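You operate a simulated robot arm through the tools that you are given. There is no shell and no other tool.

Carry out the task below with a simulated robot arm. There is one attempt and no reset: what you move stays moved.

TASK
Free the last two wing bolts and strip the cell for rinsing.
Fine: green and yellow bolts; cover and gasket on the bench between cell and wall, plate pack into the rinse tray.
Where things are to end (x, y in the base frame): cell cover within 70 mm of [300, -660]; black ribbed gasket within 70 mm of [450, -520].
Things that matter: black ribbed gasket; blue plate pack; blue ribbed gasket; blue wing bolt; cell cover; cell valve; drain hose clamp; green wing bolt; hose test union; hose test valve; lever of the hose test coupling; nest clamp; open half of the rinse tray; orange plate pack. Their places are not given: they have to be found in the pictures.

Only the result counts: the job must be done as asked and must still hold three seconds after the hand-in. Knocking over, shifting, dropping, spilling or breaking anything else fails it. Lids that push on must go on centred and level and be pressed home; caps that screw on are set level and turned clockwise until they are tight.

THE ROBOT
A 7-joint arm with a two-finger gripper, fixed in place. Base frame: the origin is at the foot of the arm, x ahead of it, y to its left, z up; the work surface is at about z = 860. Units: mm, rad, N and s.
With the tool pointing down near the work surface it reaches from about 360 to 780 mm from the base axis. Its first joint turns from -2.496 to 2.496 rad. Payload 2.45 kg.
The TCP is the grasp point between the finger pads, 26 mm short of the fingertips. In the tool frame z runs along the fingers and y along their closing line. The gripper opens to 96 mm. The gripper's body begins 69 mm behind the TCP.
Orientation is that of the tool frame in the base frame, as a unit quaternion [w, x, y, z]. With the fingers straight down and closing along the base's y, the tool's x points along the base's -x, its y along +y and its z along -z.

THE INTERFACE
- The arm moves only by the tool play_rows. Its argument "steps" is text: rows parted by semicolons, each of 7 numbers parted by spaces: the shift along the tool's x, y, z in mm, then the turn, a rotation vector about the tool's x, y, z in rad, then the opening, from 0 (shut) to 1 (fully open). In form: dx dy dz ax ay az fingers; .... A call has 1 to 20 rows; each row is the pose to reach, as a shift and turn from the pose commanded when the call began, along the tool's axes at that moment. Rows are played at 5 a second. More than 50 mm and 0.15 rad between two rows, or a gripper value outside its range, and nothing of the call is played. A pose out of reach is approached as far as the arm can. The call stops where the force on the tool passes 40 N (or 10 N more than at its start, if that is more) or the arm is blocked; 0.2 s more then pass. Each finger halts on what it meets, pressing with about 31 N; the grip force reading is that of the motor and also rises with nothing between the fingers. The clock runs only during rows and for 0.2 s after the last one: add rows that repeat a pose to give the fingers time. It gives the time, the measured TCP pose, the force on the tool (base axes), the opening and the grip force at its end, in the units of the frame above (readings bear some noise), with the torque about the TCP (base axes, N m) and any sound that the robot's microphone picked up, and new pictures: "views" is both (left out), scene, wrist or none.
- Cameras (640 x 400 px; columns grow to the right, rows downward): "scene" is fixed at [399.1, -500.4, 1640.7]; the picture's right is [0.90, 0.44, 0.00], its down [0.44, -0.88, -0.17] and it looks along [-0.08, 0.15, -0.99] (base axes); focal length 240 px, centre (320, 200). "wrist" rides on the gripper at [82, 3, -98] in the tool frame; the picture's right is [-0.04, 1.00, 0.00], its down [-0.73, -0.03, -0.68] and it looks along [-0.68, -0.03, 0.73] (tool axes); focal length 256 px, centre (320, 200).
- lift_body(by): slides the trunk up (or, below 0, down) by that many mm; the arm rides with it, the base frame stays. It gives what a move gives, with no picture.
- probe_pixels(camera, pixels): for up to 12 pixels [column, row] of the newest picture of that camera ("zoom" is the newest enlarged one), the place [x, y, z] in the base frame of the surface seen there, good to about 2 mm. The clock stands still meanwhile.
- inspect(camera, box): a new picture of the part [left, top, right, bottom] of that camera's present view, enlarged. The clock stands still meanwhile.
- sign_off(): hands the job in; it is judged then, once.

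Unless the task says otherwise, let go and move clear before handing in.

The tools are called after "Emit:" as a command line: name --argument value ..., lists and objects as JSON in quotes. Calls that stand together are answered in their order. play_rows: Moves the arm, as the interface text tells. Its arguments: {"type":"object","properties":{"steps":{"type":"string"},"views":{"type":"string","enum":["both","scene","wrist","none"]}},"required":["steps"]} The other tools are called the same way: lift_body (by) slides the trunk up or down; probe_pixels (camera, pixels) gives the place of the surface under pixels of a picture; inspect (camera, box) takes an enlarged picture of a part of a camera's view; sign_off () hands the job in.

At the start:

```text
clock: 0.0
tool_pos: [294.7, -277.1, 1266.4]
tool_rot: [0.0, 0.0, 1.0, 0.0]
contact_force: [1.0, 0.0, -0.4]
torque: [0.0, 0.02, 0.02]
finger_gap: 95.8
grip_force: 0.0
trunk travel left (down, up): [-575.0, 65.0]
```

scene: 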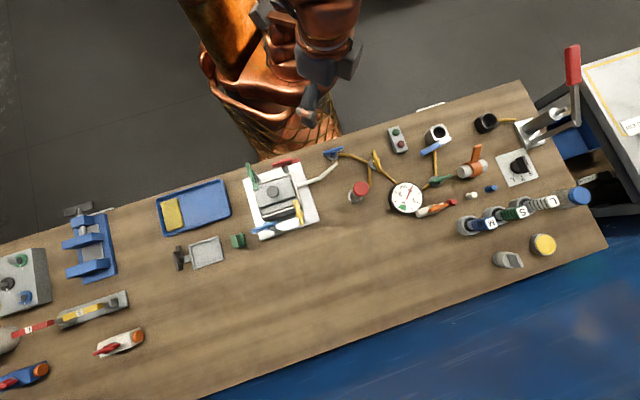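
wrist: 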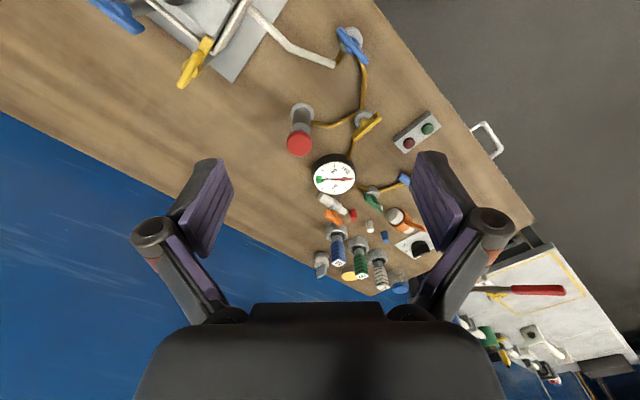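

The scene picture shows a cell at about (280,198) with coloured wing bolts at its corners, and a blue tray at (195,207). I'll enlarge several regions before moving.

Emit:
inspect --camera "scene" --box '[220, 140, 350, 250]'

Emit:
inspect --camera "scene" --box '[140, 160, 260, 280]'

Emit:
inspect --camera "scene" --box '[320, 100, 480, 230]'

Emit:
inspect --camera "scene" --box '[0, 190, 160, 400]'

Emit:
inspect --camera "scene" --box '[430, 100, 640, 280]'

```text
3.64 times, centred on (285, 195) of scene
```

zoom: 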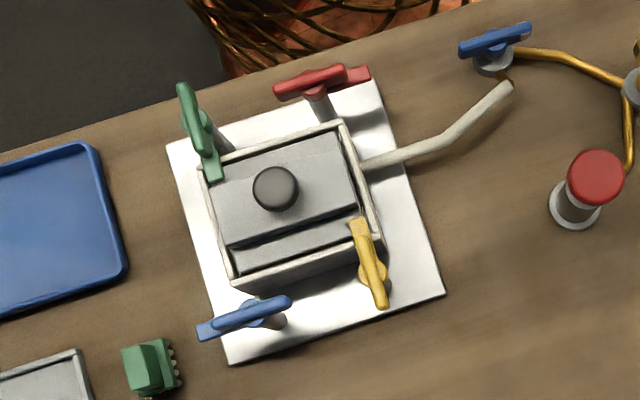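

```text
3.33 times, centred on (200, 220) of scene
```

zoom: 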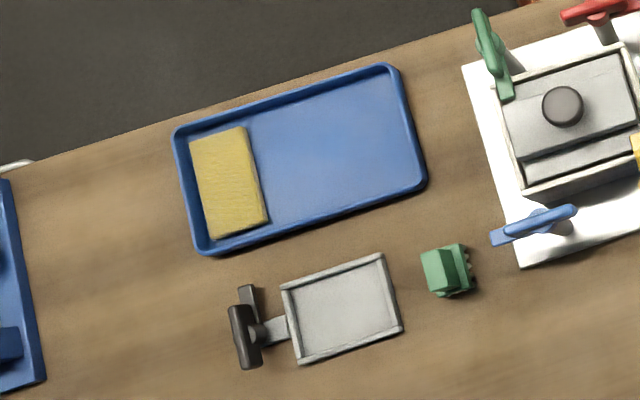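

```text
3.08 times, centred on (400, 165) of scene
```

zoom: 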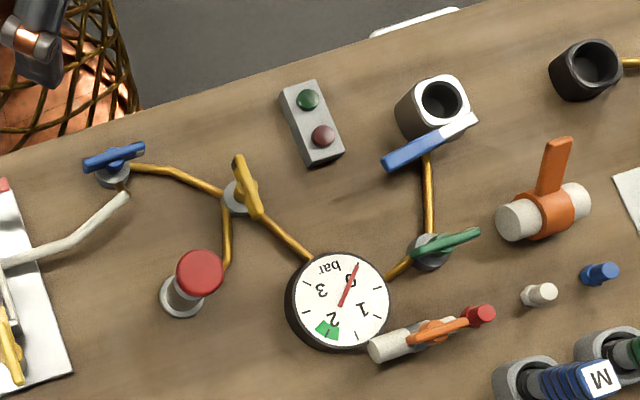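

```text
1.90 times, centred on (80, 295) of scene
```

zoom: 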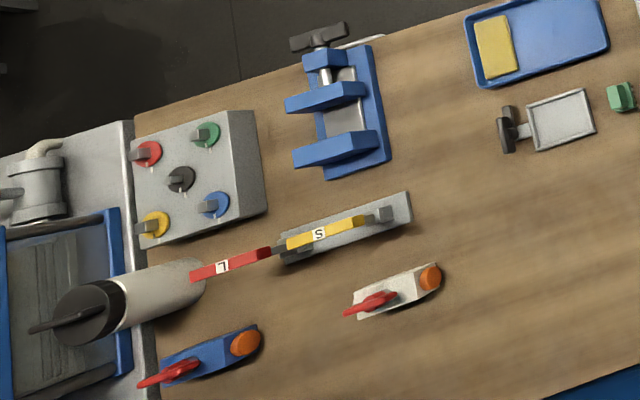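

```text
2.22 times, centred on (535, 190) of scene
```

zoom: 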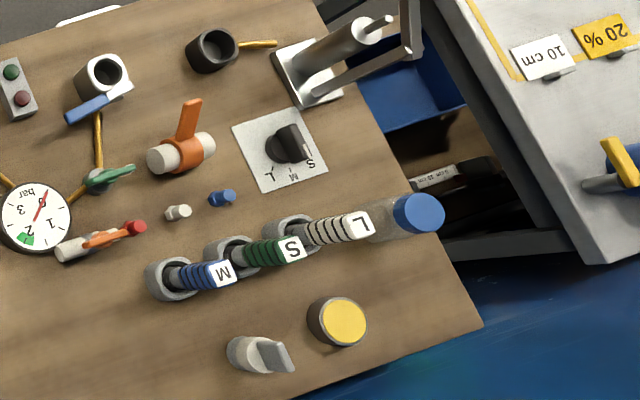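

The enlarged picture shows green and yellow bolts with their wings over the cover's corners, and red and blue turned away. Next I probe the key surfaces for positions.

Emit:
inspect --camera "scene" --box '[235, 150, 325, 245]'

Emit:
probe_pixels --camera "scene" --pixels '[[275, 192], [250, 172], [255, 185], [296, 213], [300, 222], [290, 228], [285, 162], [268, 195], [212, 205], [173, 215], [238, 240], [205, 253]]'

```text
4.21 times, centred on (280, 198) of scene
```

zoom: 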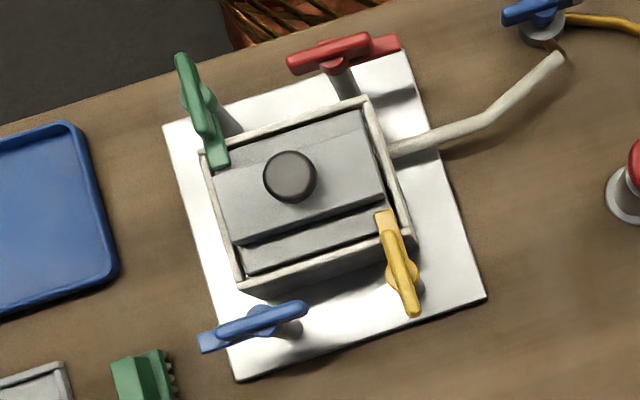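

```text
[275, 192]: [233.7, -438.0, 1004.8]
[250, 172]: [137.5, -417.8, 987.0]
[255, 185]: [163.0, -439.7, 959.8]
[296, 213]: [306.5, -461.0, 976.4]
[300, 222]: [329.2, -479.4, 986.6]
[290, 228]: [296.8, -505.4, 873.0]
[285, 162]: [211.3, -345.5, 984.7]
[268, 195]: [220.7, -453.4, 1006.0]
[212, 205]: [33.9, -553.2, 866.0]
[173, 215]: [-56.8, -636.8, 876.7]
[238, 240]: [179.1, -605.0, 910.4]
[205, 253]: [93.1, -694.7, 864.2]
```

Knob top appears at z≈1005 and the wings at z≈985. I probe the cell's details in the zoom picture.

Emit:
probe_pixels --camera "zoom" --pixels '[[290, 172], [240, 190], [340, 140], [350, 200], [260, 230], [330, 240], [260, 260], [365, 105], [205, 185], [240, 280], [405, 235], [300, 275]]'

Emit:
probe_pixels --camera "zoom" --pixels '[[182, 62], [195, 100], [207, 95], [218, 160], [385, 218], [395, 265], [410, 275], [413, 305], [210, 342], [262, 318], [295, 312], [335, 55]]'

Emit:
probe_pixels --camera "zoom" --pixels '[[170, 128], [405, 60], [480, 295], [240, 375], [420, 140], [480, 120], [555, 60], [100, 270], [70, 135], [345, 85], [232, 125], [420, 312]]'

```text
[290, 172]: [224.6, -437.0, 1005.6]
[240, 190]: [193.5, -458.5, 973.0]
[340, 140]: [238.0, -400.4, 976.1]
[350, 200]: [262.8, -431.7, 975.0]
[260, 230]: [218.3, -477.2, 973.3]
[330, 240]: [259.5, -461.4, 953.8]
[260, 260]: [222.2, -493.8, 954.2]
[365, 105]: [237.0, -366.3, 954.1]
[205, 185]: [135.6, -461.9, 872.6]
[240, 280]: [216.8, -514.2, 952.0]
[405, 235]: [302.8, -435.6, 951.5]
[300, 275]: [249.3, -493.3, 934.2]
```

```text
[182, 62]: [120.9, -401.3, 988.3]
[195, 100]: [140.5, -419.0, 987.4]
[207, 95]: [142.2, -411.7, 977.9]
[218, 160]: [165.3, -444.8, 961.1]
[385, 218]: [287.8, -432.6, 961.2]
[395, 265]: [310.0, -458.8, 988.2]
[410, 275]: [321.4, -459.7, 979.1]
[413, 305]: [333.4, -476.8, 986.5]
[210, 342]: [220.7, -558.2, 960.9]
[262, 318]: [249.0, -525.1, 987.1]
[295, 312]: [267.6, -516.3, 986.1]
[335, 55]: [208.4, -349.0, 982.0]
```

```text
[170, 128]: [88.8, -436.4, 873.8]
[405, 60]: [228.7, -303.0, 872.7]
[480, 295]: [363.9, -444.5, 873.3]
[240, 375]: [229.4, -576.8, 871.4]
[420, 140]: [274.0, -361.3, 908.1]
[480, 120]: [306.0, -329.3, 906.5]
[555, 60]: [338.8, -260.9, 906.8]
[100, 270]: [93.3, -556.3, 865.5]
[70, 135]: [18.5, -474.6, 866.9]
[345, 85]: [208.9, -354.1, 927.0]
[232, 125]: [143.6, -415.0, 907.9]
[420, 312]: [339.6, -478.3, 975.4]
```

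The box axes run at about 45° to the base frame. The clamping feet of green (165,-445) and yellow (288,-433) lie over the cover, while red and blue have been swung 90° anticlockwise. I move the wrist camera over for a closer look at the cell.

Emit:
play_rows --steps "33 -23 16 0 0 0 1; 66 -46 32 0 0 0 1; 100 -69 48 0 0 0 1; 133 -92 64 0 0 0 1; 166 -115 80 0 0 0 1; 200 -138 96 0 0 0 1; 235 -163 116 0 0 0 1; 235 -163 116 0 0 0 1"

```text
clock: 1.8
tool_pos: [61.9, -440.8, 1151.4]
tool_rot: [0.001, -0.001, 1.0, 0.0]
contact_force: [-0.1, 0.3, 0.0]
torque: [-0.03, 0.0, 0.04]
finger_gap: 95.9
grip_force: 0.2
trunk travel left (down, up): [-575.0, 65.0]
```

scene: 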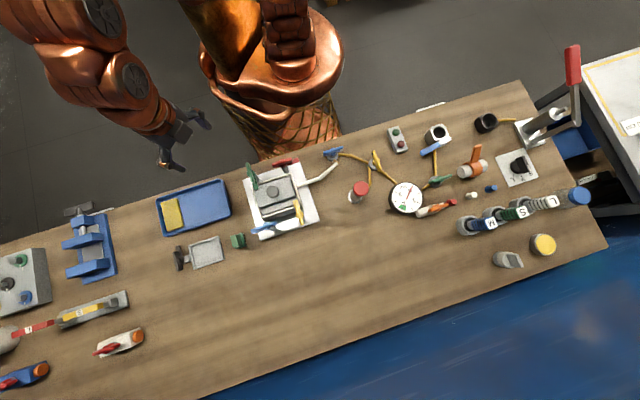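
wrist: 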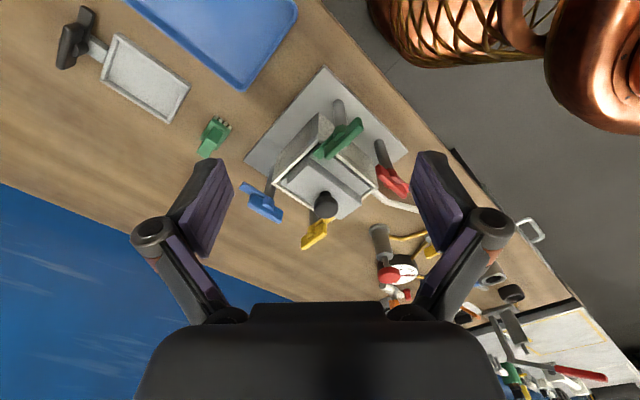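

The cell shows at (320,165) in the wrist view. I enlarge it.

Emit:
inspect --camera "wrist" --box '[225, 60, 435, 260]'

Emit:
inspect --camera "scene" --box '[320, 130, 440, 220]'

Emit:
inspect --camera "wrist" --box '[40, 0, 310, 170]'

```text
2.00 times, centred on (330, 160) of wrist
```

zoom: 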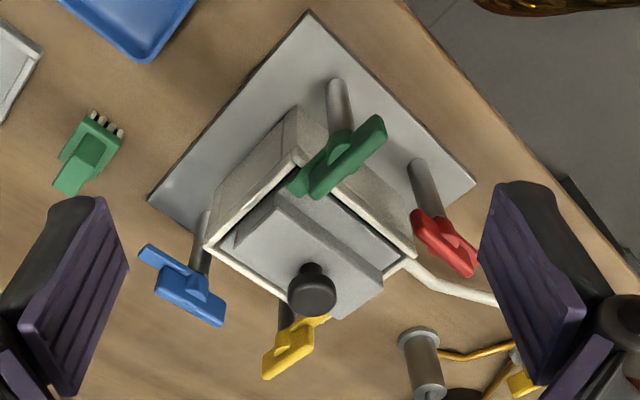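

```text
4.44 times, centred on (380, 175) of scene
```

zoom: 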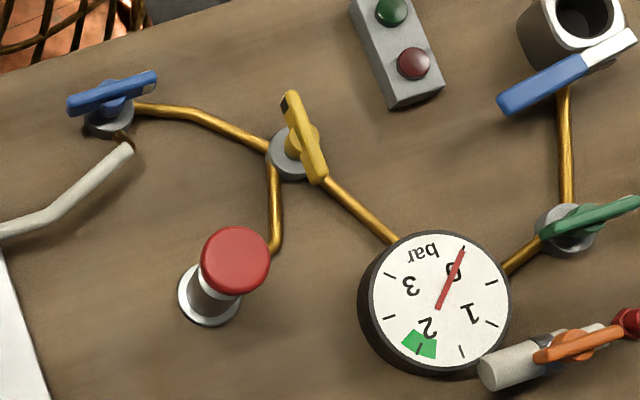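

```text
2.35 times, centred on (175, 85) of wrist
```

zoom: 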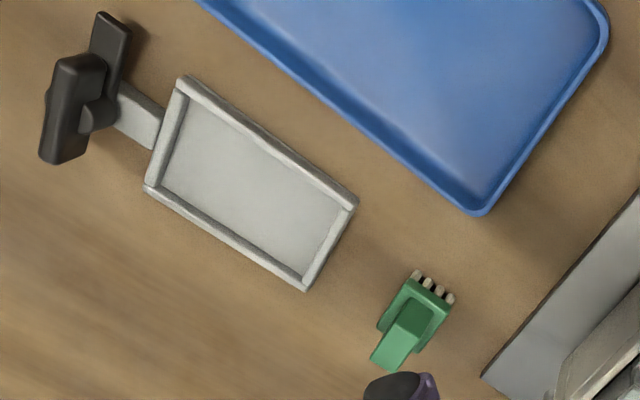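

The cover is stepped (flange z≈954, block z≈974, knob z≈1005) and each bolt has a wing over a lower foot. I probe the bolt shafts and wings in the wrist view for axis positions.

Emit:
inspect --camera "wrist" --box '[290, 80, 400, 180]'

```text
4.00 times, centred on (345, 130) of wrist
```

zoom: 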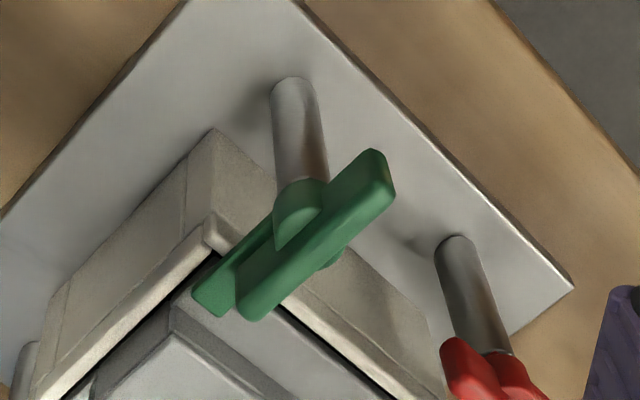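

Emit:
probe_pixels --camera "zoom" --pixels '[[295, 95], [298, 140], [285, 110], [310, 110], [300, 215], [290, 235], [320, 230], [375, 165], [250, 295], [205, 295], [382, 195], [470, 290]]'

Emit:
probe_pixels --camera "zoom" --pixels '[[205, 240], [210, 140], [150, 290], [230, 262], [245, 235], [340, 180], [370, 215], [335, 260], [350, 190], [270, 280], [190, 330], [180, 345]]'

```text
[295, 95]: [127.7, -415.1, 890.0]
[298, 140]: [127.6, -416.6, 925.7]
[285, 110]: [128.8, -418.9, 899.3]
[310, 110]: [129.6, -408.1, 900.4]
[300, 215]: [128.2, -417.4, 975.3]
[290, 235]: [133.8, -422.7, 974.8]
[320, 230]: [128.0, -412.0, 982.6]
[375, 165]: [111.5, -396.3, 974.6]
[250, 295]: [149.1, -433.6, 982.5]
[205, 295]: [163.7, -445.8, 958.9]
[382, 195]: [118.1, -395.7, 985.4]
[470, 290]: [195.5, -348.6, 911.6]
```

```text
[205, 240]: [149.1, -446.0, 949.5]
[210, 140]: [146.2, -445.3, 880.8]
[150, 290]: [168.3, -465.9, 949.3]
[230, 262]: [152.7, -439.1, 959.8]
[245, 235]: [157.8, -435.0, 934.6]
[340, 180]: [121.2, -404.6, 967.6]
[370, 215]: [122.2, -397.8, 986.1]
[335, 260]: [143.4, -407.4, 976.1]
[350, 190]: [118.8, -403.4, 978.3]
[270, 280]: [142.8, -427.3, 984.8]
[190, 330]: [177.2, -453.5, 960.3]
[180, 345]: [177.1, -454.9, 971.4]
```

The green axis works out to about (136,-414), with its wing along the -46° direction at z≈967–988. I go above it with the fingers turned to straddle the wing.

Emit:
play_rows --steps "-12 5 10 0 0 0.135 0.9; -24 9 20 0 0 0.27 0.8; -37 14 30 0 0 0.405 0.7; -49 18 40 0 0 0.54 0.6; -61 23 50 0 0 0.675 0.5; -74 27.3 60 0 0 0.808 0.45; -74 27.3 75 0 0 0.808 0.45; -74 27.3 91 0 0 0.808 0.45; -74 27.3 91 0 0 0.808 0.45"

```text
clock: 3.8
tool_pos: [134.3, -411.9, 1058.6]
tool_rot: [0.001, 0.393, 0.919, 0.0]
contact_force: [-0.4, -0.5, -0.3]
torque: [-0.01, 0.03, 0.01]
finger_gap: 43.2
grip_force: 0.0
trunk travel left (down, up): [-575.0, 65.0]
```

scene: 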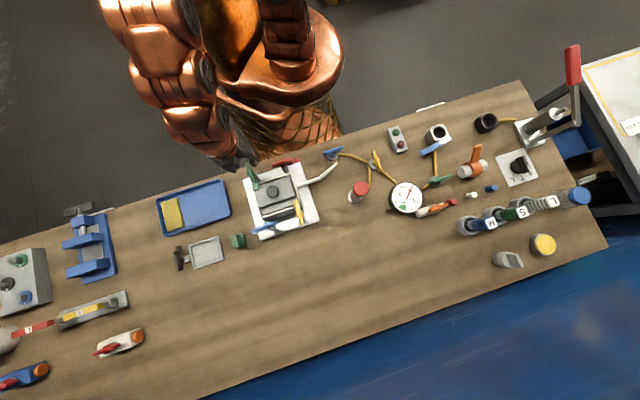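
wrist: 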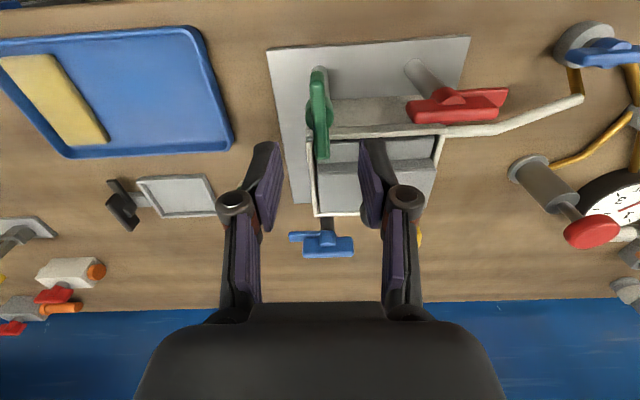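

The wing is centred between the fingers (column 320). I check the detail before going down.

Emit:
inspect --camera "wrist" --box '[250, 30, 530, 270]'

Emit:
inspect --camera "scene" --box '[220, 130, 330, 250]'

```text
1.67 times, centred on (390, 150) of wrist
```

zoom: 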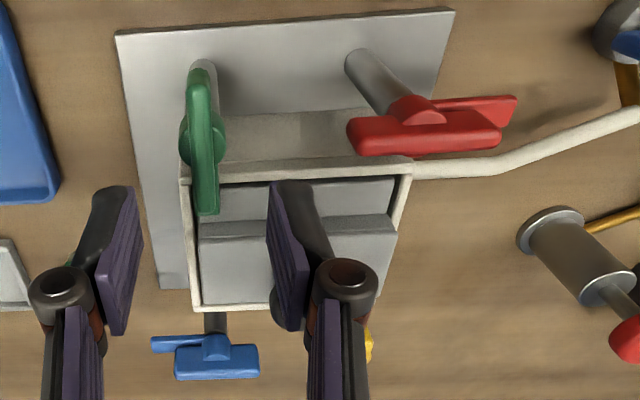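

```text
3.33 times, centred on (275, 190) of scene
```

zoom: 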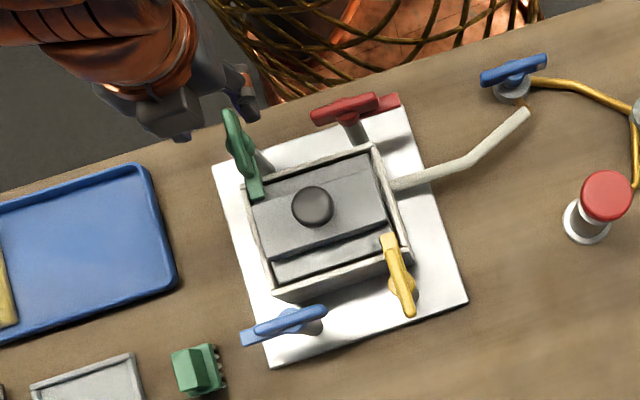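

Clear to go down. I lower around the green wing to TCP z≈981 and close.

Emit:
play_rows --steps "-2.3 0 25 0 0 0 0.45; -2.3 0 50 0 0 0 0.45; -2.3 0 77 0 0 0 0.45; -2.3 0 77 0 0 0 0.3; -2.3 0 77 0 0 0 0.15; -2.3 0 77 0 0 0 0.05; -2.3 0 77 0 0 0 0.05; -2.3 0 77 0 0 0 0.05"

```text
clock: 5.6
tool_pos: [133.5, -414.4, 983.6]
tool_rot: [-0.001, 0.393, 0.92, 0.0]
contact_force: [-15.0, -15.3, -4.9]
torque: [-0.69, 0.03, 0.51]
finger_gap: 13.7
grip_force: 40.5
trunk travel left (down, up): [-575.0, 65.0]
```

scene: 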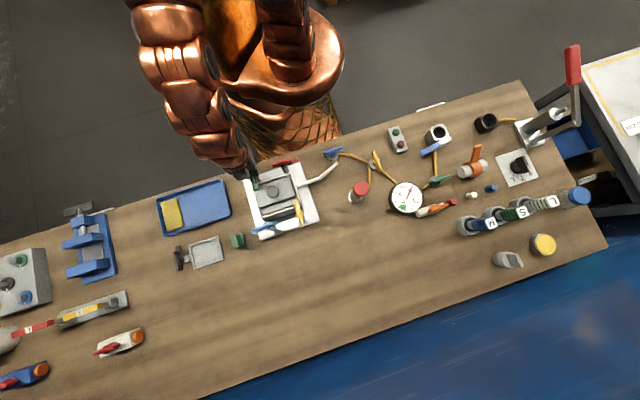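
wrist: 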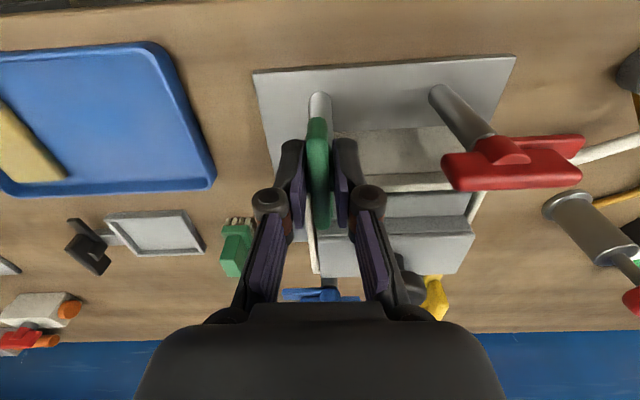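

The fingers hold the wing (gap 13.7) but a side force of about 21 N toward −u says the axis is a little to that side. I shift the command 2.5 mm to relax it.

Emit:
play_rows --steps "0 -1.3 0 0 0 0 0.05; 0 -2.6 0 0 0 0 0.05; 0 -2.6 0 0 0 0 0.05" --views "none"

```text
clock: 6.4
tool_pos: [134.0, -414.6, 982.9]
tool_rot: [0.001, 0.393, 0.92, 0.0]
contact_force: [-8.2, 14.9, 14.8]
torque: [0.92, 0.57, 0.66]
finger_gap: 14.4
grip_force: 40.3
trunk travel left (down, up): [-575.0, 65.0]
```

The reading changed direction, so I hold still for one row to see whether it settles.

Emit:
play_rows --steps "0 0 0 0 0 0 0.05; 0 0 0 0 0 0 0.05" --views "wrist"

```text
clock: 7.0
tool_pos: [133.4, -414.6, 983.3]
tool_rot: [0.0, 0.392, 0.92, -0.001]
contact_force: [-5.4, 21.2, 15.2]
torque: [1.16, 0.72, 0.76]
finger_gap: 13.7
grip_force: 40.1
trunk travel left (down, up): [-575.0, 65.0]
```

wrist: 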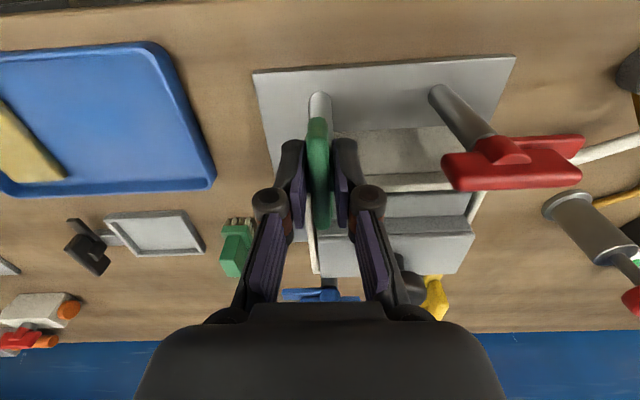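

The held position stays (133.5,-414.5,983.2), so I bring the command there to relax the load.

Emit:
play_rows --steps "1.2 1.2 -0.9 0 0 0 0.05; 1.2 1.2 -0.9 0 0 0 0.05; 1.2 1.2 -0.9 0 0 0 0.05" --views "none"

```text
clock: 7.8
tool_pos: [133.8, -414.2, 983.3]
tool_rot: [0.001, 0.392, 0.92, -0.001]
contact_force: [-3.4, 6.7, -6.6]
torque: [-0.55, -0.66, 0.77]
finger_gap: 14.3
grip_force: 39.5
trunk travel left (down, up): [-575.0, 65.0]
```

The load is small now. I start turning anticlockwise (negative about tool z) in small steps to watch forces.

Emit:
play_rows --steps "0 0 0 0 0 -0.08 0.05; 0 0 0 0 0 -0.16 0.05; 0 0 0 0 0 -0.24 0.05; 0 0 0 0 0 -0.32 0.05; 0 0 0 0 0 -0.4 0.05; 0 0 0 0 0 -0.4 0.05" --views "wrist"

```text
clock: 9.2
tool_pos: [133.9, -414.8, 984.1]
tool_rot: [0.001, 0.201, 0.98, -0.001]
contact_force: [-8.7, -5.4, 7.6]
torque: [-0.39, -0.19, -0.01]
finger_gap: 13.9
grip_force: 40.6
trunk travel left (down, up): [-575.0, 65.0]
```

wrist: 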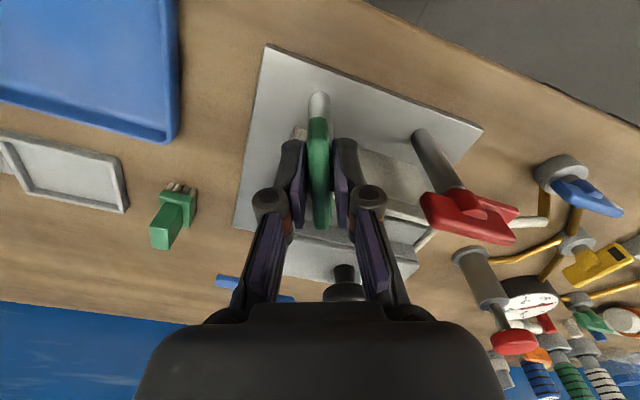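

The bolt turns easily with the gripper. I carry on to 90° in total.

Emit:
play_rows --steps "0 0 0 0 0 -0.1 0.05; 0 0 0 0 0 -0.2 0.05; 0 0 0 0 0 -0.3 0.05; 0 0 0 0 0 -0.4 0.05; 0 0 0 0 0 -0.5 0.05; 0 0 0 0 0 -0.6 0.05; 0 0 0 0 0 -0.6 0.05" --views "none"

Emit:
play_rows --steps "0 0 0 0 0 -0.1 0.05; 0 0 0 0 0 -0.2 0.05; 0 0 0 0 0 -0.3 0.05; 0 0 0 0 0 -0.4 0.05; 0 0 0 0 0 -0.5 0.05; 0 0 0 0 0 -0.57 0.05; 0 0 0 0 0 -0.57 0.05" --views "both"

```text
clock: 10.8
tool_pos: [132.8, -415.3, 983.3]
tool_rot: [0.0, -0.097, 0.995, -0.001]
contact_force: [-8.7, -16.4, 28.4]
torque: [-0.37, 0.03, -0.02]
finger_gap: 13.7
grip_force: 40.8
trunk travel left (down, up): [-575.0, 65.0]
```

```text
clock: 11.5
tool_pos: [134.7, -418.0, 983.3]
tool_rot: [0.0, -0.218, 0.976, -0.002]
contact_force: [-3.7, -3.8, 5.3]
torque: [-0.08, -0.44, -0.02]
finger_gap: 14.1
grip_force: 39.7
trunk travel left (down, up): [-575.0, 65.0]
stopped in row 3: the force on the tool passed its limit at 44 N (the readings are from after the stop); the commanded pose is now the measured one
```

scene: 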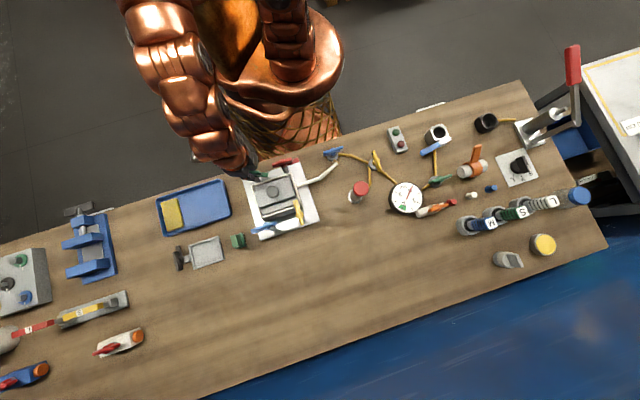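
wrist: 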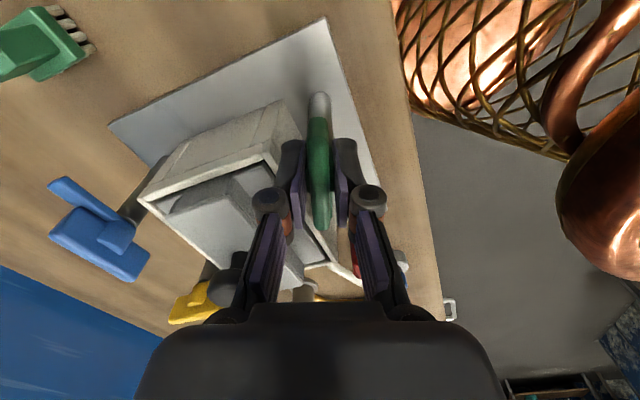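

The turn is about 71° so far and the stop reset the command with low residual force. I finish the remaining ~0.33 rad gently.

Emit:
play_rows --steps "0 0 0 0 0 -0.06 0.05; 0 0 0 0 0 -0.12 0.05; 0 0 0 0 0 -0.18 0.05; 0 0 0 0 0 -0.18 0.05" --views "none"

```text
clock: 12.5
tool_pos: [134.8, -416.8, 983.3]
tool_rot: [-0.002, -0.305, 0.952, -0.001]
contact_force: [3.7, -8.7, 3.5]
torque: [-0.46, 0.28, -0.03]
finger_gap: 14.0
grip_force: 40.8
trunk travel left (down, up): [-575.0, 65.0]
```

Forces are low; about 0.15 rad is left.

Emit:
play_rows --steps "0 0 0 0 0 -0.06 0.05; 0 0 0 0 0 -0.12 0.05; 0 0 0 0 0 -0.16 0.05; 0 0 0 0 0 -0.16 0.05" --views "wrist"

```text
clock: 13.5
tool_pos: [133.7, -418.1, 983.9]
tool_rot: [-0.001, -0.381, 0.925, -0.002]
contact_force: [-2.8, -11.3, -2.3]
torque: [-0.53, 0.22, -0.01]
finger_gap: 13.7
grip_force: 40.3
trunk travel left (down, up): [-575.0, 65.0]
```

wrist: 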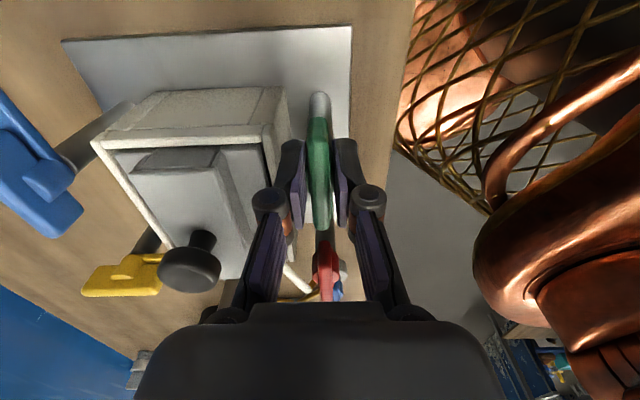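

The wing now lies parallel to the box side, like the red one. I open slightly and lift straight up.

Emit:
play_rows --steps "0 0 0 0 0 0 0.32; 0 0 0 0 0 0 0.32; 0 0 -25 0 0 0 0.32; 0 0 -60 0 0 0 0.32; 0 0 -100 0 0 0 0.32; 0 0 -140 0 0 0 0.32" --views "both"

```text
clock: 14.9
tool_pos: [134.9, -414.3, 1125.8]
tool_rot: [-0.001, -0.38, 0.925, -0.001]
contact_force: [-0.8, -0.1, 1.0]
torque: [0.0, -0.03, -0.04]
finger_gap: 30.8
grip_force: 0.1
trunk travel left (down, up): [-575.0, 65.0]
```

scene: 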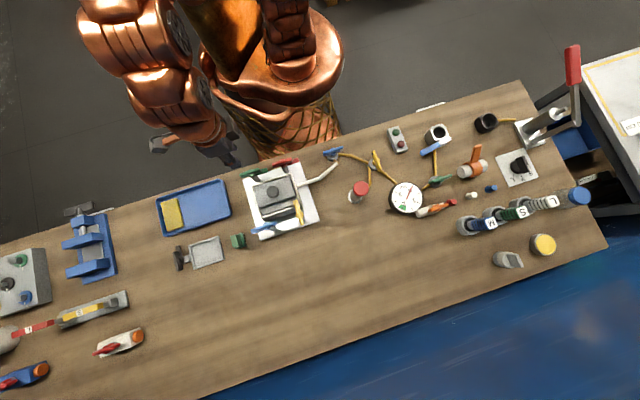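
wrist: 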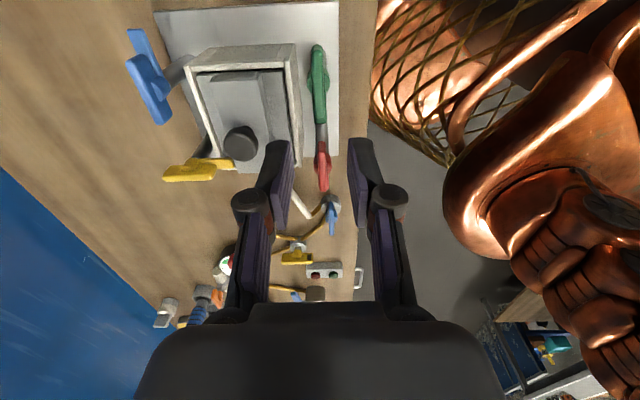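

Emit:
inspect --camera "scene" --box '[230, 140, 330, 245]'

Emit:
inspect --camera "wrist" --box '[110, 0, 360, 200]'

```text
3.81 times, centred on (280, 192) of scene
```

zoom: 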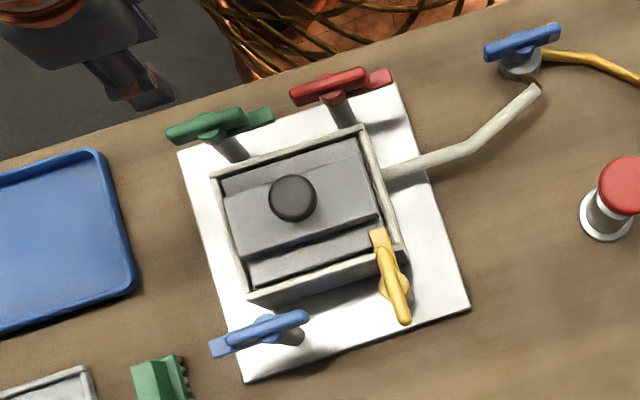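

```text
2.00 times, centred on (235, 100) of wrist
```

zoom: 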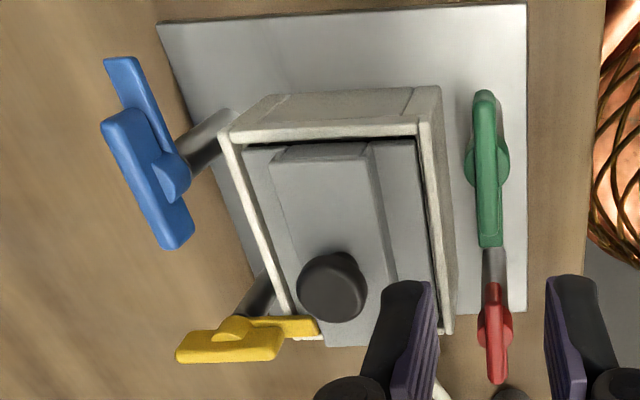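

Green now matches red. Next I fly over to the yellow bolt, axis about (321,-464), turning the fingers to straddle its wing.

Emit:
play_rows --steps "-8 -14 0 0 0 0.132 0.4; -16 -28 0 0 0 0.264 0.4; -24 -42 0 0 0 0.397 0.45; -32 -56 0 0 0 0.529 0.45; -40 -70 0 0 0 0.66 0.45; -48 -83 0 0 0 0.794 0.45; -56 -97 0 0 0 0.926 0.45; -64 -111 0 0 0 1.058 0.45; -72 -125 10 0 0 1.19 0.45; -80 -139 20 0 0 1.323 0.45; -88 -153 35 0 0 1.455 0.45; -96.5 -166.8 50 0 0 1.588 0.45; -96.5 -166.8 56 0 0 1.588 0.45; -96.5 -166.8 56 0 0 1.588 0.45" --views "both"

```text
clock: 17.9
tool_pos: [320.1, -466.0, 1067.2]
tool_rot: [0.001, 0.394, 0.919, -0.001]
contact_force: [0.3, -0.6, -1.0]
torque: [-0.01, 0.0, 0.01]
finger_gap: 43.4
grip_force: 0.1
trunk travel left (down, up): [-575.0, 65.0]
```

scene: 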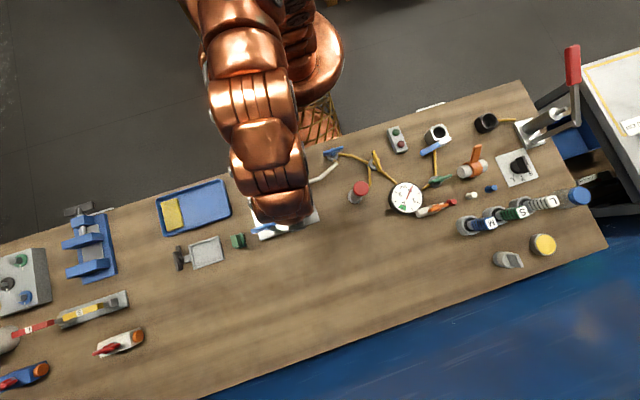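
wrist: 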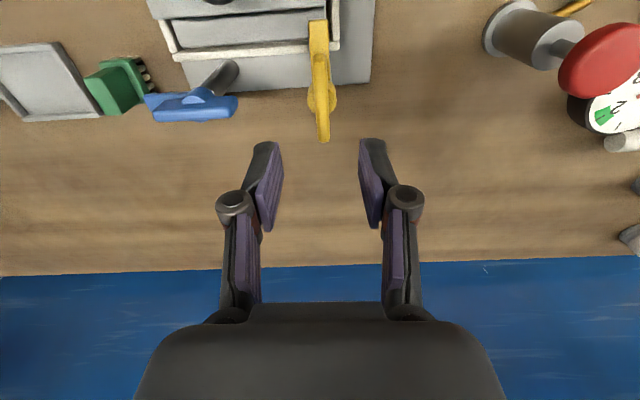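

The yellow wing sits at column ≈321, between the fingers. I probe it to confirm its axis.

Emit:
probe_pixels --camera "wrist" --pixels '[[322, 135], [322, 110], [321, 90], [320, 70], [318, 30], [311, 98], [333, 98], [307, 104], [335, 90]]'

Emit:
inspect --camera "wrist" --box '[140, 0, 420, 200]'

```text
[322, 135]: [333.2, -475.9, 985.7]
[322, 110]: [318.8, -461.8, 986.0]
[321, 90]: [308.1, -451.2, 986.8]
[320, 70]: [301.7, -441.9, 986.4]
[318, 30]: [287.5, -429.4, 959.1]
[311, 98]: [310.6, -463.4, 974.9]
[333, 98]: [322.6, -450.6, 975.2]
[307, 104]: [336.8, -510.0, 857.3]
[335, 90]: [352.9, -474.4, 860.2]
```

```text
2.00 times, centred on (280, 100) of wrist
```

zoom: 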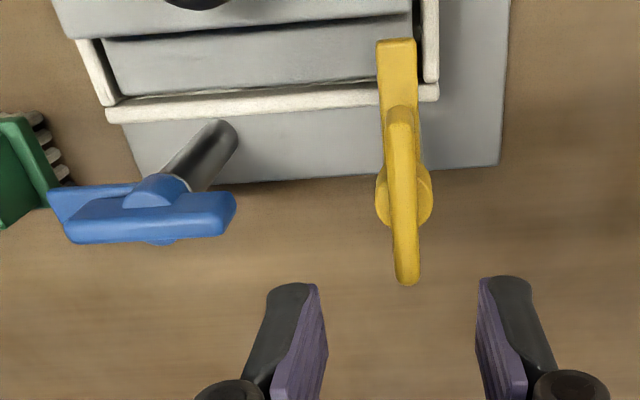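

I probe the wing's ends and hub in the zoom for a better centre.

Emit:
probe_pixels --camera "zoom" --pixels '[[405, 278], [406, 283], [400, 112], [400, 106], [400, 125], [380, 190], [380, 205], [380, 215], [429, 190], [429, 205], [393, 60], [405, 200]]'

Emit:
probe_pixels --camera "zoom" --pixels '[[72, 225], [230, 210], [75, 200], [160, 190], [225, 135], [205, 165], [150, 240], [395, 42], [415, 95], [380, 95], [420, 110], [386, 150]]'

```text
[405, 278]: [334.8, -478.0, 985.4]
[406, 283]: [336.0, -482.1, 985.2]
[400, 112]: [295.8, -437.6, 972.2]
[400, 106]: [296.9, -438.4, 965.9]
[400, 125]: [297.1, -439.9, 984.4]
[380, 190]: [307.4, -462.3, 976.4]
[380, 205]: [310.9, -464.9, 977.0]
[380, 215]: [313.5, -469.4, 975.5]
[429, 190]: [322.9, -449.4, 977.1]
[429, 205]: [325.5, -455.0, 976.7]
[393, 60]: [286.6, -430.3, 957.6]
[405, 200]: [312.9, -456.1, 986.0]
```

```text
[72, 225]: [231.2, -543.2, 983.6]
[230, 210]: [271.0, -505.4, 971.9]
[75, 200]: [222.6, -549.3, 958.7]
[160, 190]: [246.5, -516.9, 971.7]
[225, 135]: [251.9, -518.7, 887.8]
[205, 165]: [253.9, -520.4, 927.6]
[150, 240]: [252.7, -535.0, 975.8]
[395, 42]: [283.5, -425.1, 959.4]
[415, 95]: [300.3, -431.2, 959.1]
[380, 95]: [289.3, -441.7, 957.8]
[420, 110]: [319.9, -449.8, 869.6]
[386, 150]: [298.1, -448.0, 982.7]
```

The yellow axis is near (317.5,-460.5). I shift by (+5.8,+1.9) in tool x, y and go down to z≈983, then close.

Emit:
play_rows --steps "5.8 1.9 20 0 0 0 0.45; 5.8 1.9 45 0 0 0 0.45; 5.8 1.9 70 0 0 0 0.45; 5.8 1.9 84 0 0 0 0.45; 5.8 1.9 84 0 0 0 0.3; 5.8 1.9 84 0 0 0 0.15; 5.8 1.9 84 0 0 0 0.05; 5.8 1.9 84 0 0 0 0.05; 5.8 1.9 84 0 0 0 0.05" --views "wrist"

```text
clock: 19.9
tool_pos: [316.2, -460.2, 984.9]
tool_rot: [0.001, 0.393, 0.919, -0.001]
contact_force: [9.9, 6.1, -2.1]
torque: [0.1, -0.3, 0.65]
finger_gap: 13.3
grip_force: 40.0
trunk travel left (down, up): [-575.0, 65.0]
```

wrist: 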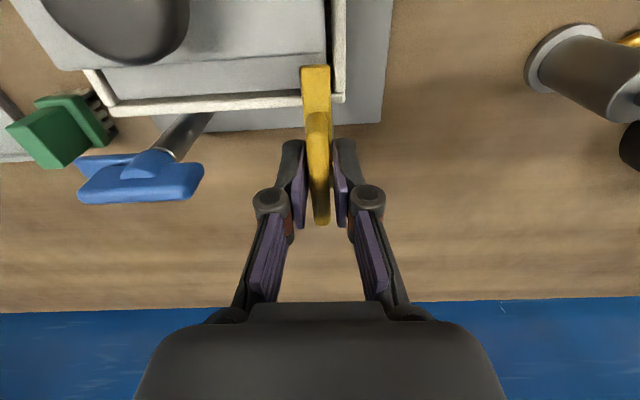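

The wing is gripped with low side force. I turn it anticlockwise in stages.

Emit:
play_rows --steps "0 0 0 0 0 -0.09 0.05; 0 0 0 0 0 -0.18 0.05; 0 0 0 0 0 -0.27 0.05; 0 0 0 0 0 -0.36 0.05; 0 0 0 0 0 -0.45 0.05; 0 0 0 0 0 -0.45 0.05" --views "none"

```text
clock: 21.3
tool_pos: [316.9, -460.5, 984.7]
tool_rot: [0.001, 0.179, 0.984, -0.003]
contact_force: [-1.9, 1.1, 18.5]
torque: [0.2, 0.46, 0.01]
finger_gap: 13.3
grip_force: 39.5
trunk travel left (down, up): [-575.0, 65.0]
```

Turning well; a vertical load of 18 N has built, so I raise the command by 1.2 mm while continuing.

Emit:
play_rows --steps "0 0 -0.6 0 0 -0.09 0.05; 0 0 -1.2 0 0 -0.18 0.05; 0 0 -1.2 0 0 -0.27 0.05; 0 0 -1.2 0 0 -0.36 0.05; 0 0 -1.2 0 0 -0.45 0.05; 0 0 -1.2 0 0 -0.45 0.05" --views "none"

```text
clock: 22.7
tool_pos: [317.5, -462.3, 985.0]
tool_rot: [-0.001, -0.046, 0.999, 0.0]
contact_force: [-8.0, -3.9, -11.1]
torque: [-0.03, -0.3, 0.02]
finger_gap: 13.4
grip_force: 39.7
trunk travel left (down, up): [-575.0, 65.0]
```

Yaw is now −0.09; 0.67 rad remain. Loads are small.

Emit:
play_rows --steps "0 0 0 0 0 -0.08 0.05; 0 0 0 0 0 -0.16 0.05; 0 0 0 0 0 -0.24 0.05; 0 0 0 0 0 -0.34 0.05; 0 0 0 0 0 -0.34 0.05" --views "none"

Emit:
play_rows --steps "0 0 0 0 0 -0.08 0.05; 0 0 0 0 0 -0.16 0.05; 0 0 0 0 0 -0.24 0.05; 0 0 0 0 0 -0.34 0.05; 0 0 0 0 0 -0.34 0.05" --views "wrist"

```text
clock: 23.9
tool_pos: [317.5, -461.3, 985.3]
tool_rot: [0.0, -0.214, 0.977, -0.001]
contact_force: [-9.1, -2.1, -15.8]
torque: [-0.29, 0.76, 0.04]
finger_gap: 13.0
grip_force: 40.1
trunk travel left (down, up): [-575.0, 65.0]
```

```text
clock: 25.1
tool_pos: [317.5, -461.4, 983.8]
tool_rot: [0.0, -0.376, 0.927, 0.0]
contact_force: [-7.7, 0.9, -17.2]
torque: [0.2, -0.06, 0.0]
finger_gap: 12.8
grip_force: 39.3
trunk travel left (down, up): [-575.0, 65.0]
```

wrist: 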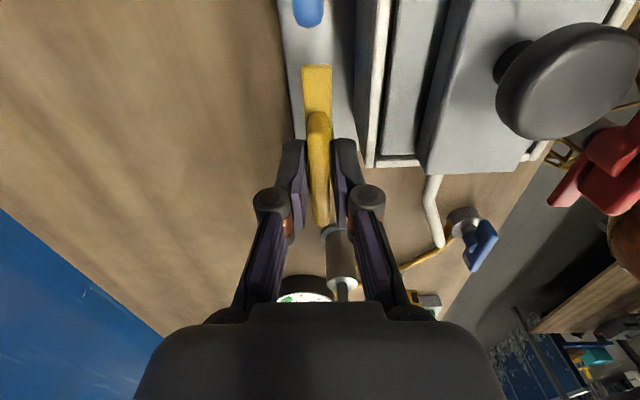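

Yellow is now parallel to the box side. I release, lift clear, and look at the cell and the knob.

Emit:
play_rows --steps "0 0 0 0 0 0 0.32; 0 0 0 0 0 0 0.32; 0 0 -25 0 0 0 0.32; 0 0 -60 0 0 0 0.4; 0 0 -100 0 0 0 0.5; 0 0 -140 0 0 0 0.6; 40 0 -150 0 0 0 0.7; 85 0 -150 0 0 0 0.7; 130 20 -150 0 0 0 0.7; 150 40 -150 0 0 0 0.7; 150 40 -150 0 0 0 0.7" --views "both"

```text
clock: 27.5
tool_pos: [183.8, -537.0, 1137.3]
tool_rot: [-0.001, -0.376, 0.927, -0.001]
contact_force: [0.0, 0.1, -0.1]
torque: [-0.01, 0.0, 0.01]
finger_gap: 67.5
grip_force: 0.1
trunk travel left (down, up): [-575.0, 65.0]
```

scene: 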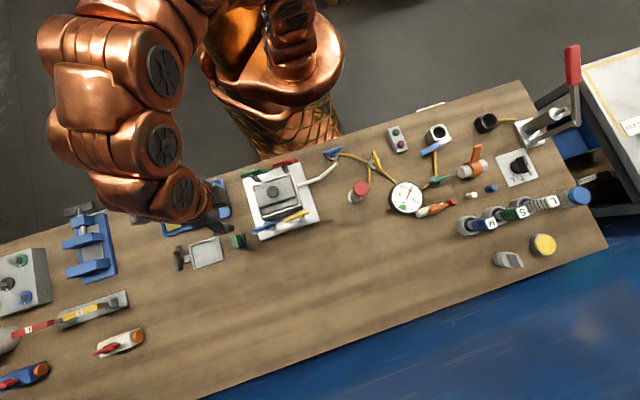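
wrist: 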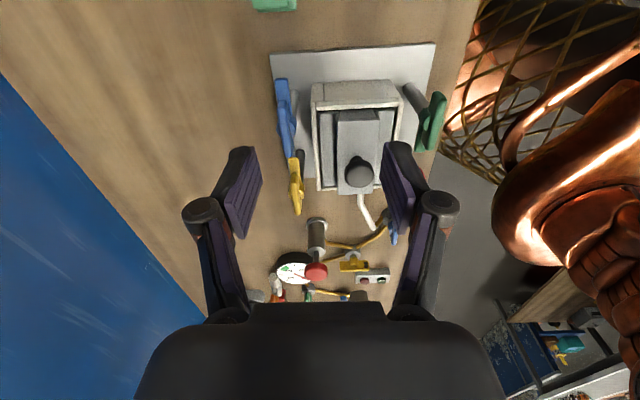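

Emit:
inspect --camera "wrist" --box '[260, 30, 460, 220]'

Emit:
inspect --camera "scene" --box '[230, 140, 330, 245]'

```text
2.11 times, centred on (360, 125) of wrist
```

zoom: 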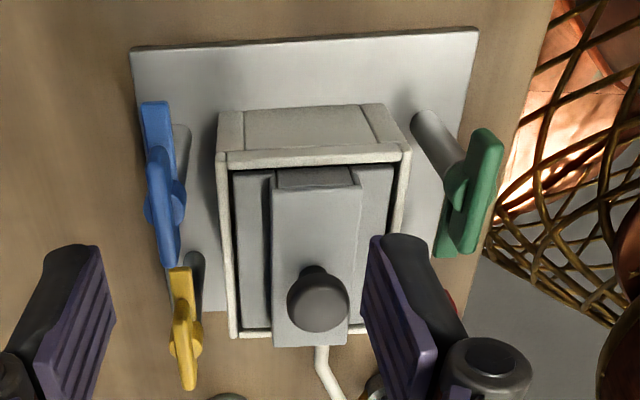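

```text
3.81 times, centred on (280, 192) of scene
```

zoom: 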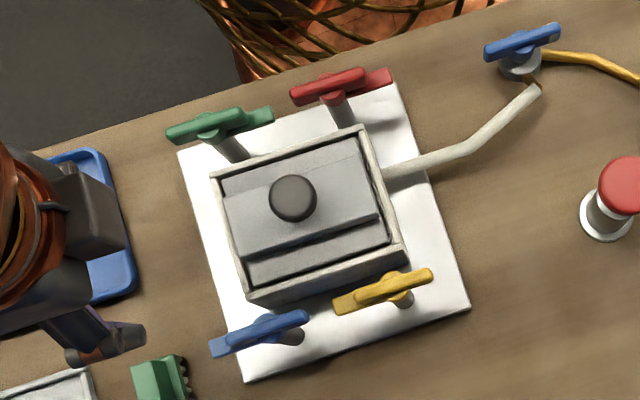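

All four bolts are swung off. I probe the knob's top and neck to find its centre.

Emit:
probe_pixels --camera "zoom" --pixels '[[292, 195], [292, 178], [292, 212], [275, 195], [310, 195], [285, 222], [250, 215], [340, 160], [365, 215], [235, 205], [300, 245], [380, 225]]'

Emit:
probe_pixels --camera "wrist" --pixels '[[358, 172], [348, 172], [369, 172], [358, 162], [358, 182], [357, 157], [353, 140], [340, 120], [378, 120], [330, 130], [320, 140], [340, 188]]'

```text
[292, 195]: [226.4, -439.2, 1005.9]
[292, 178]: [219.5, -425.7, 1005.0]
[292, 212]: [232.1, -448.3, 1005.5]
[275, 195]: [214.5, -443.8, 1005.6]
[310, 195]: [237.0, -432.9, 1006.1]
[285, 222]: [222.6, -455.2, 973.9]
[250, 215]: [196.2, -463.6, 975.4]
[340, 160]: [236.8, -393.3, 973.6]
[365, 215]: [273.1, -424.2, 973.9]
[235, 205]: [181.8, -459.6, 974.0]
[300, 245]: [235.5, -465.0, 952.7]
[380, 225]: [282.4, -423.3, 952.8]
```

```text
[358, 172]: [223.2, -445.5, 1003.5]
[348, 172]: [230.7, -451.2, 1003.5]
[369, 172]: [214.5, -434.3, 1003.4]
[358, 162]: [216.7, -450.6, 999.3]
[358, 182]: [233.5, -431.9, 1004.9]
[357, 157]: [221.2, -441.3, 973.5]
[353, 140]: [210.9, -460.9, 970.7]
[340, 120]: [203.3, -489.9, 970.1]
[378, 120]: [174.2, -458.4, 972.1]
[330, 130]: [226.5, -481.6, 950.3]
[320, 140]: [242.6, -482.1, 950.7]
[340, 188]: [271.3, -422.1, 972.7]
```

The knob is centred at about (227,-440), 34 mm across, top z≈1005. I move above it, at z 1060 first.

Emit:
play_rows --steps "-33 13 20 0 0 0 0.65; -66 26 40 0 0 0 0.65; -98.6 39.4 60 0 0 0 0.65; -98.6 39.4 77 0 0 0 0.65; -98.6 39.4 77 0 0 0 0.65" --views "wrist"

```text
clock: 28.7
tool_pos: [226.7, -439.8, 1057.1]
tool_rot: [-0.002, -0.376, 0.927, -0.001]
contact_force: [-0.6, -0.4, 0.2]
torque: [0.04, 0.03, 0.02]
finger_gap: 62.3
grip_force: 0.1
trunk travel left (down, up): [-575.0, 65.0]
```

wrist: 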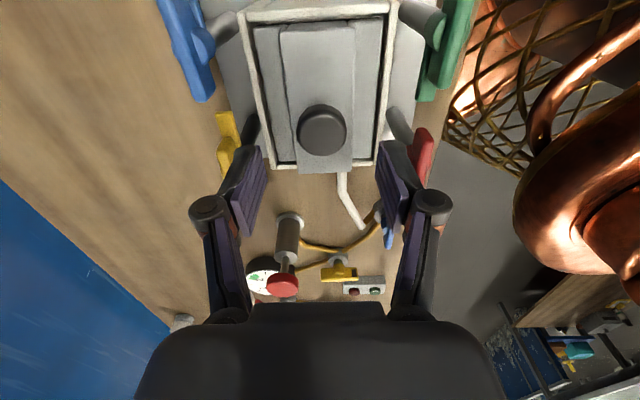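

The knob is centred at column 322. I lower to z≈1003 and close on it.

Emit:
play_rows --steps "0 0 20 0 0 0 0.65; 0 0 40 0 0 0 0.65; 0 0 54 0 0 0 0.65; 0 0 54 0 0 0 0.5; 0 0 54 0 0 0 0.35; 0 0 54 0 0 0 0.25; 0 0 54 0 0 0 0.25; 0 0 54 0 0 0 0.25; 0 0 54 0 0 0 0.25" --views "wrist"

```text
clock: 30.7
tool_pos: [226.0, -441.2, 1004.6]
tool_rot: [-0.001, -0.376, 0.927, -0.001]
contact_force: [0.1, 1.9, 2.4]
torque: [0.06, 0.03, 0.04]
finger_gap: 31.2
grip_force: 30.7
trunk travel left (down, up): [-575.0, 65.0]
```

wrist: 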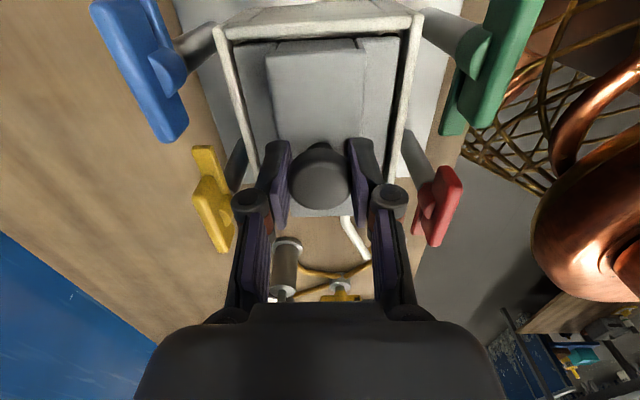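

The knob is held (gap 31). I lift slowly first and check the force and view.

Emit:
play_rows --steps "0 0 -3 0 0 0 0.15; 0 0 -6 0 0 0 0.15; 0 0 -10 0 0 0 0.15; 0 0 -15 0 0 0 0.15; 0 0 -20 0 0 0 0.15; 0 0 -20 0 0 0 0.15" --views "both"

```text
clock: 32.1
tool_pos: [226.2, -441.6, 1023.3]
tool_rot: [0.0, -0.376, 0.927, -0.001]
contact_force: [-0.4, 0.4, -1.4]
torque: [-0.03, 0.0, 0.0]
finger_gap: 31.2
grip_force: 30.5
trunk travel left (down, up): [-575.0, 65.0]
```

scene: 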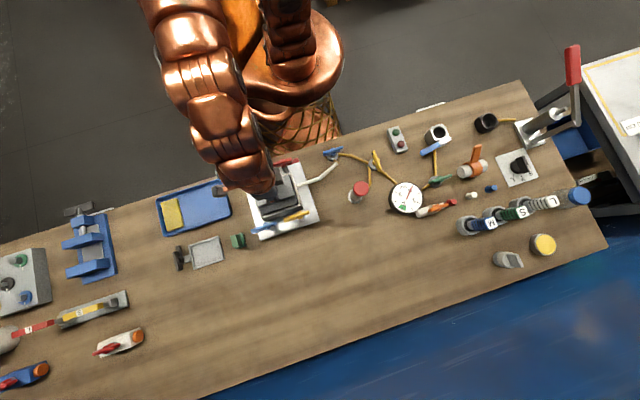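
wrist: 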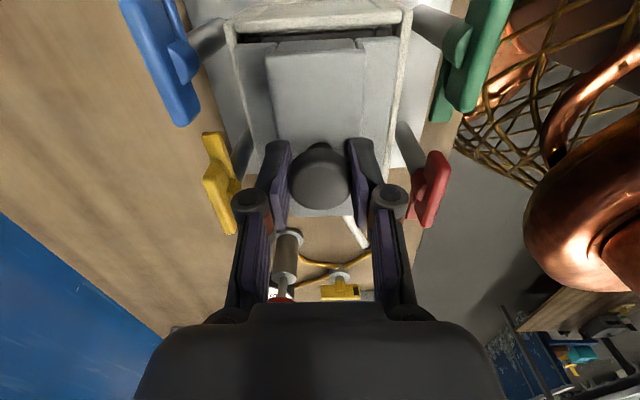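

The cover rises freely (−1.4 N). I lift it well clear to z≈1115.

Emit:
play_rows --steps "0 0 -20 0 0 0 0.15; 0 0 -40 0 0 0 0.15; 0 0 -60 0 0 0 0.15; 0 0 -80 0 0 0 0.15; 0 0 -95 0 0 0 0.15; 0 0 -95 0 0 0 0.15" --views "both"

```text
clock: 33.5
tool_pos: [227.3, -440.0, 1118.0]
tool_rot: [0.0, -0.375, 0.927, -0.001]
contact_force: [0.7, -0.1, -1.2]
torque: [-0.01, -0.01, -0.01]
finger_gap: 31.2
grip_force: 31.1
trunk travel left (down, up): [-575.0, 65.0]
```

scene: 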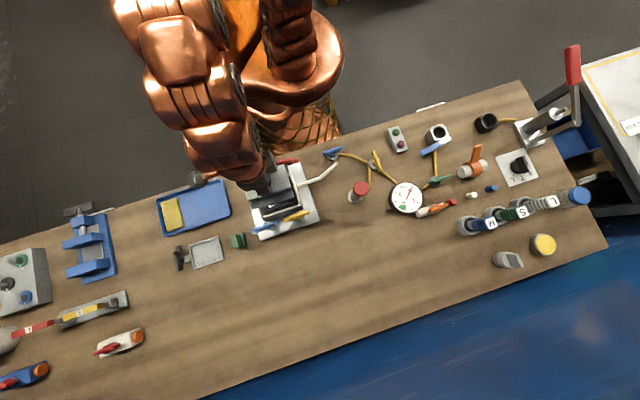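
wrist: 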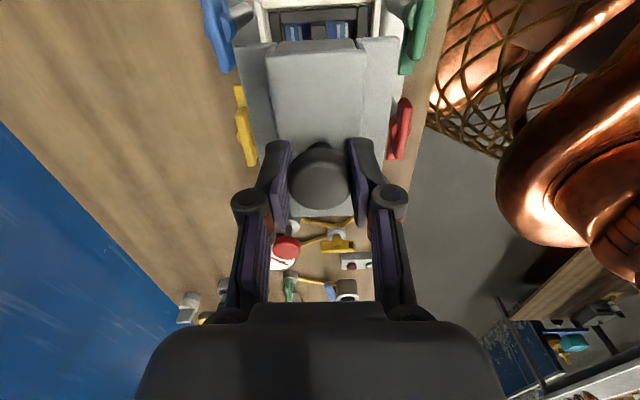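

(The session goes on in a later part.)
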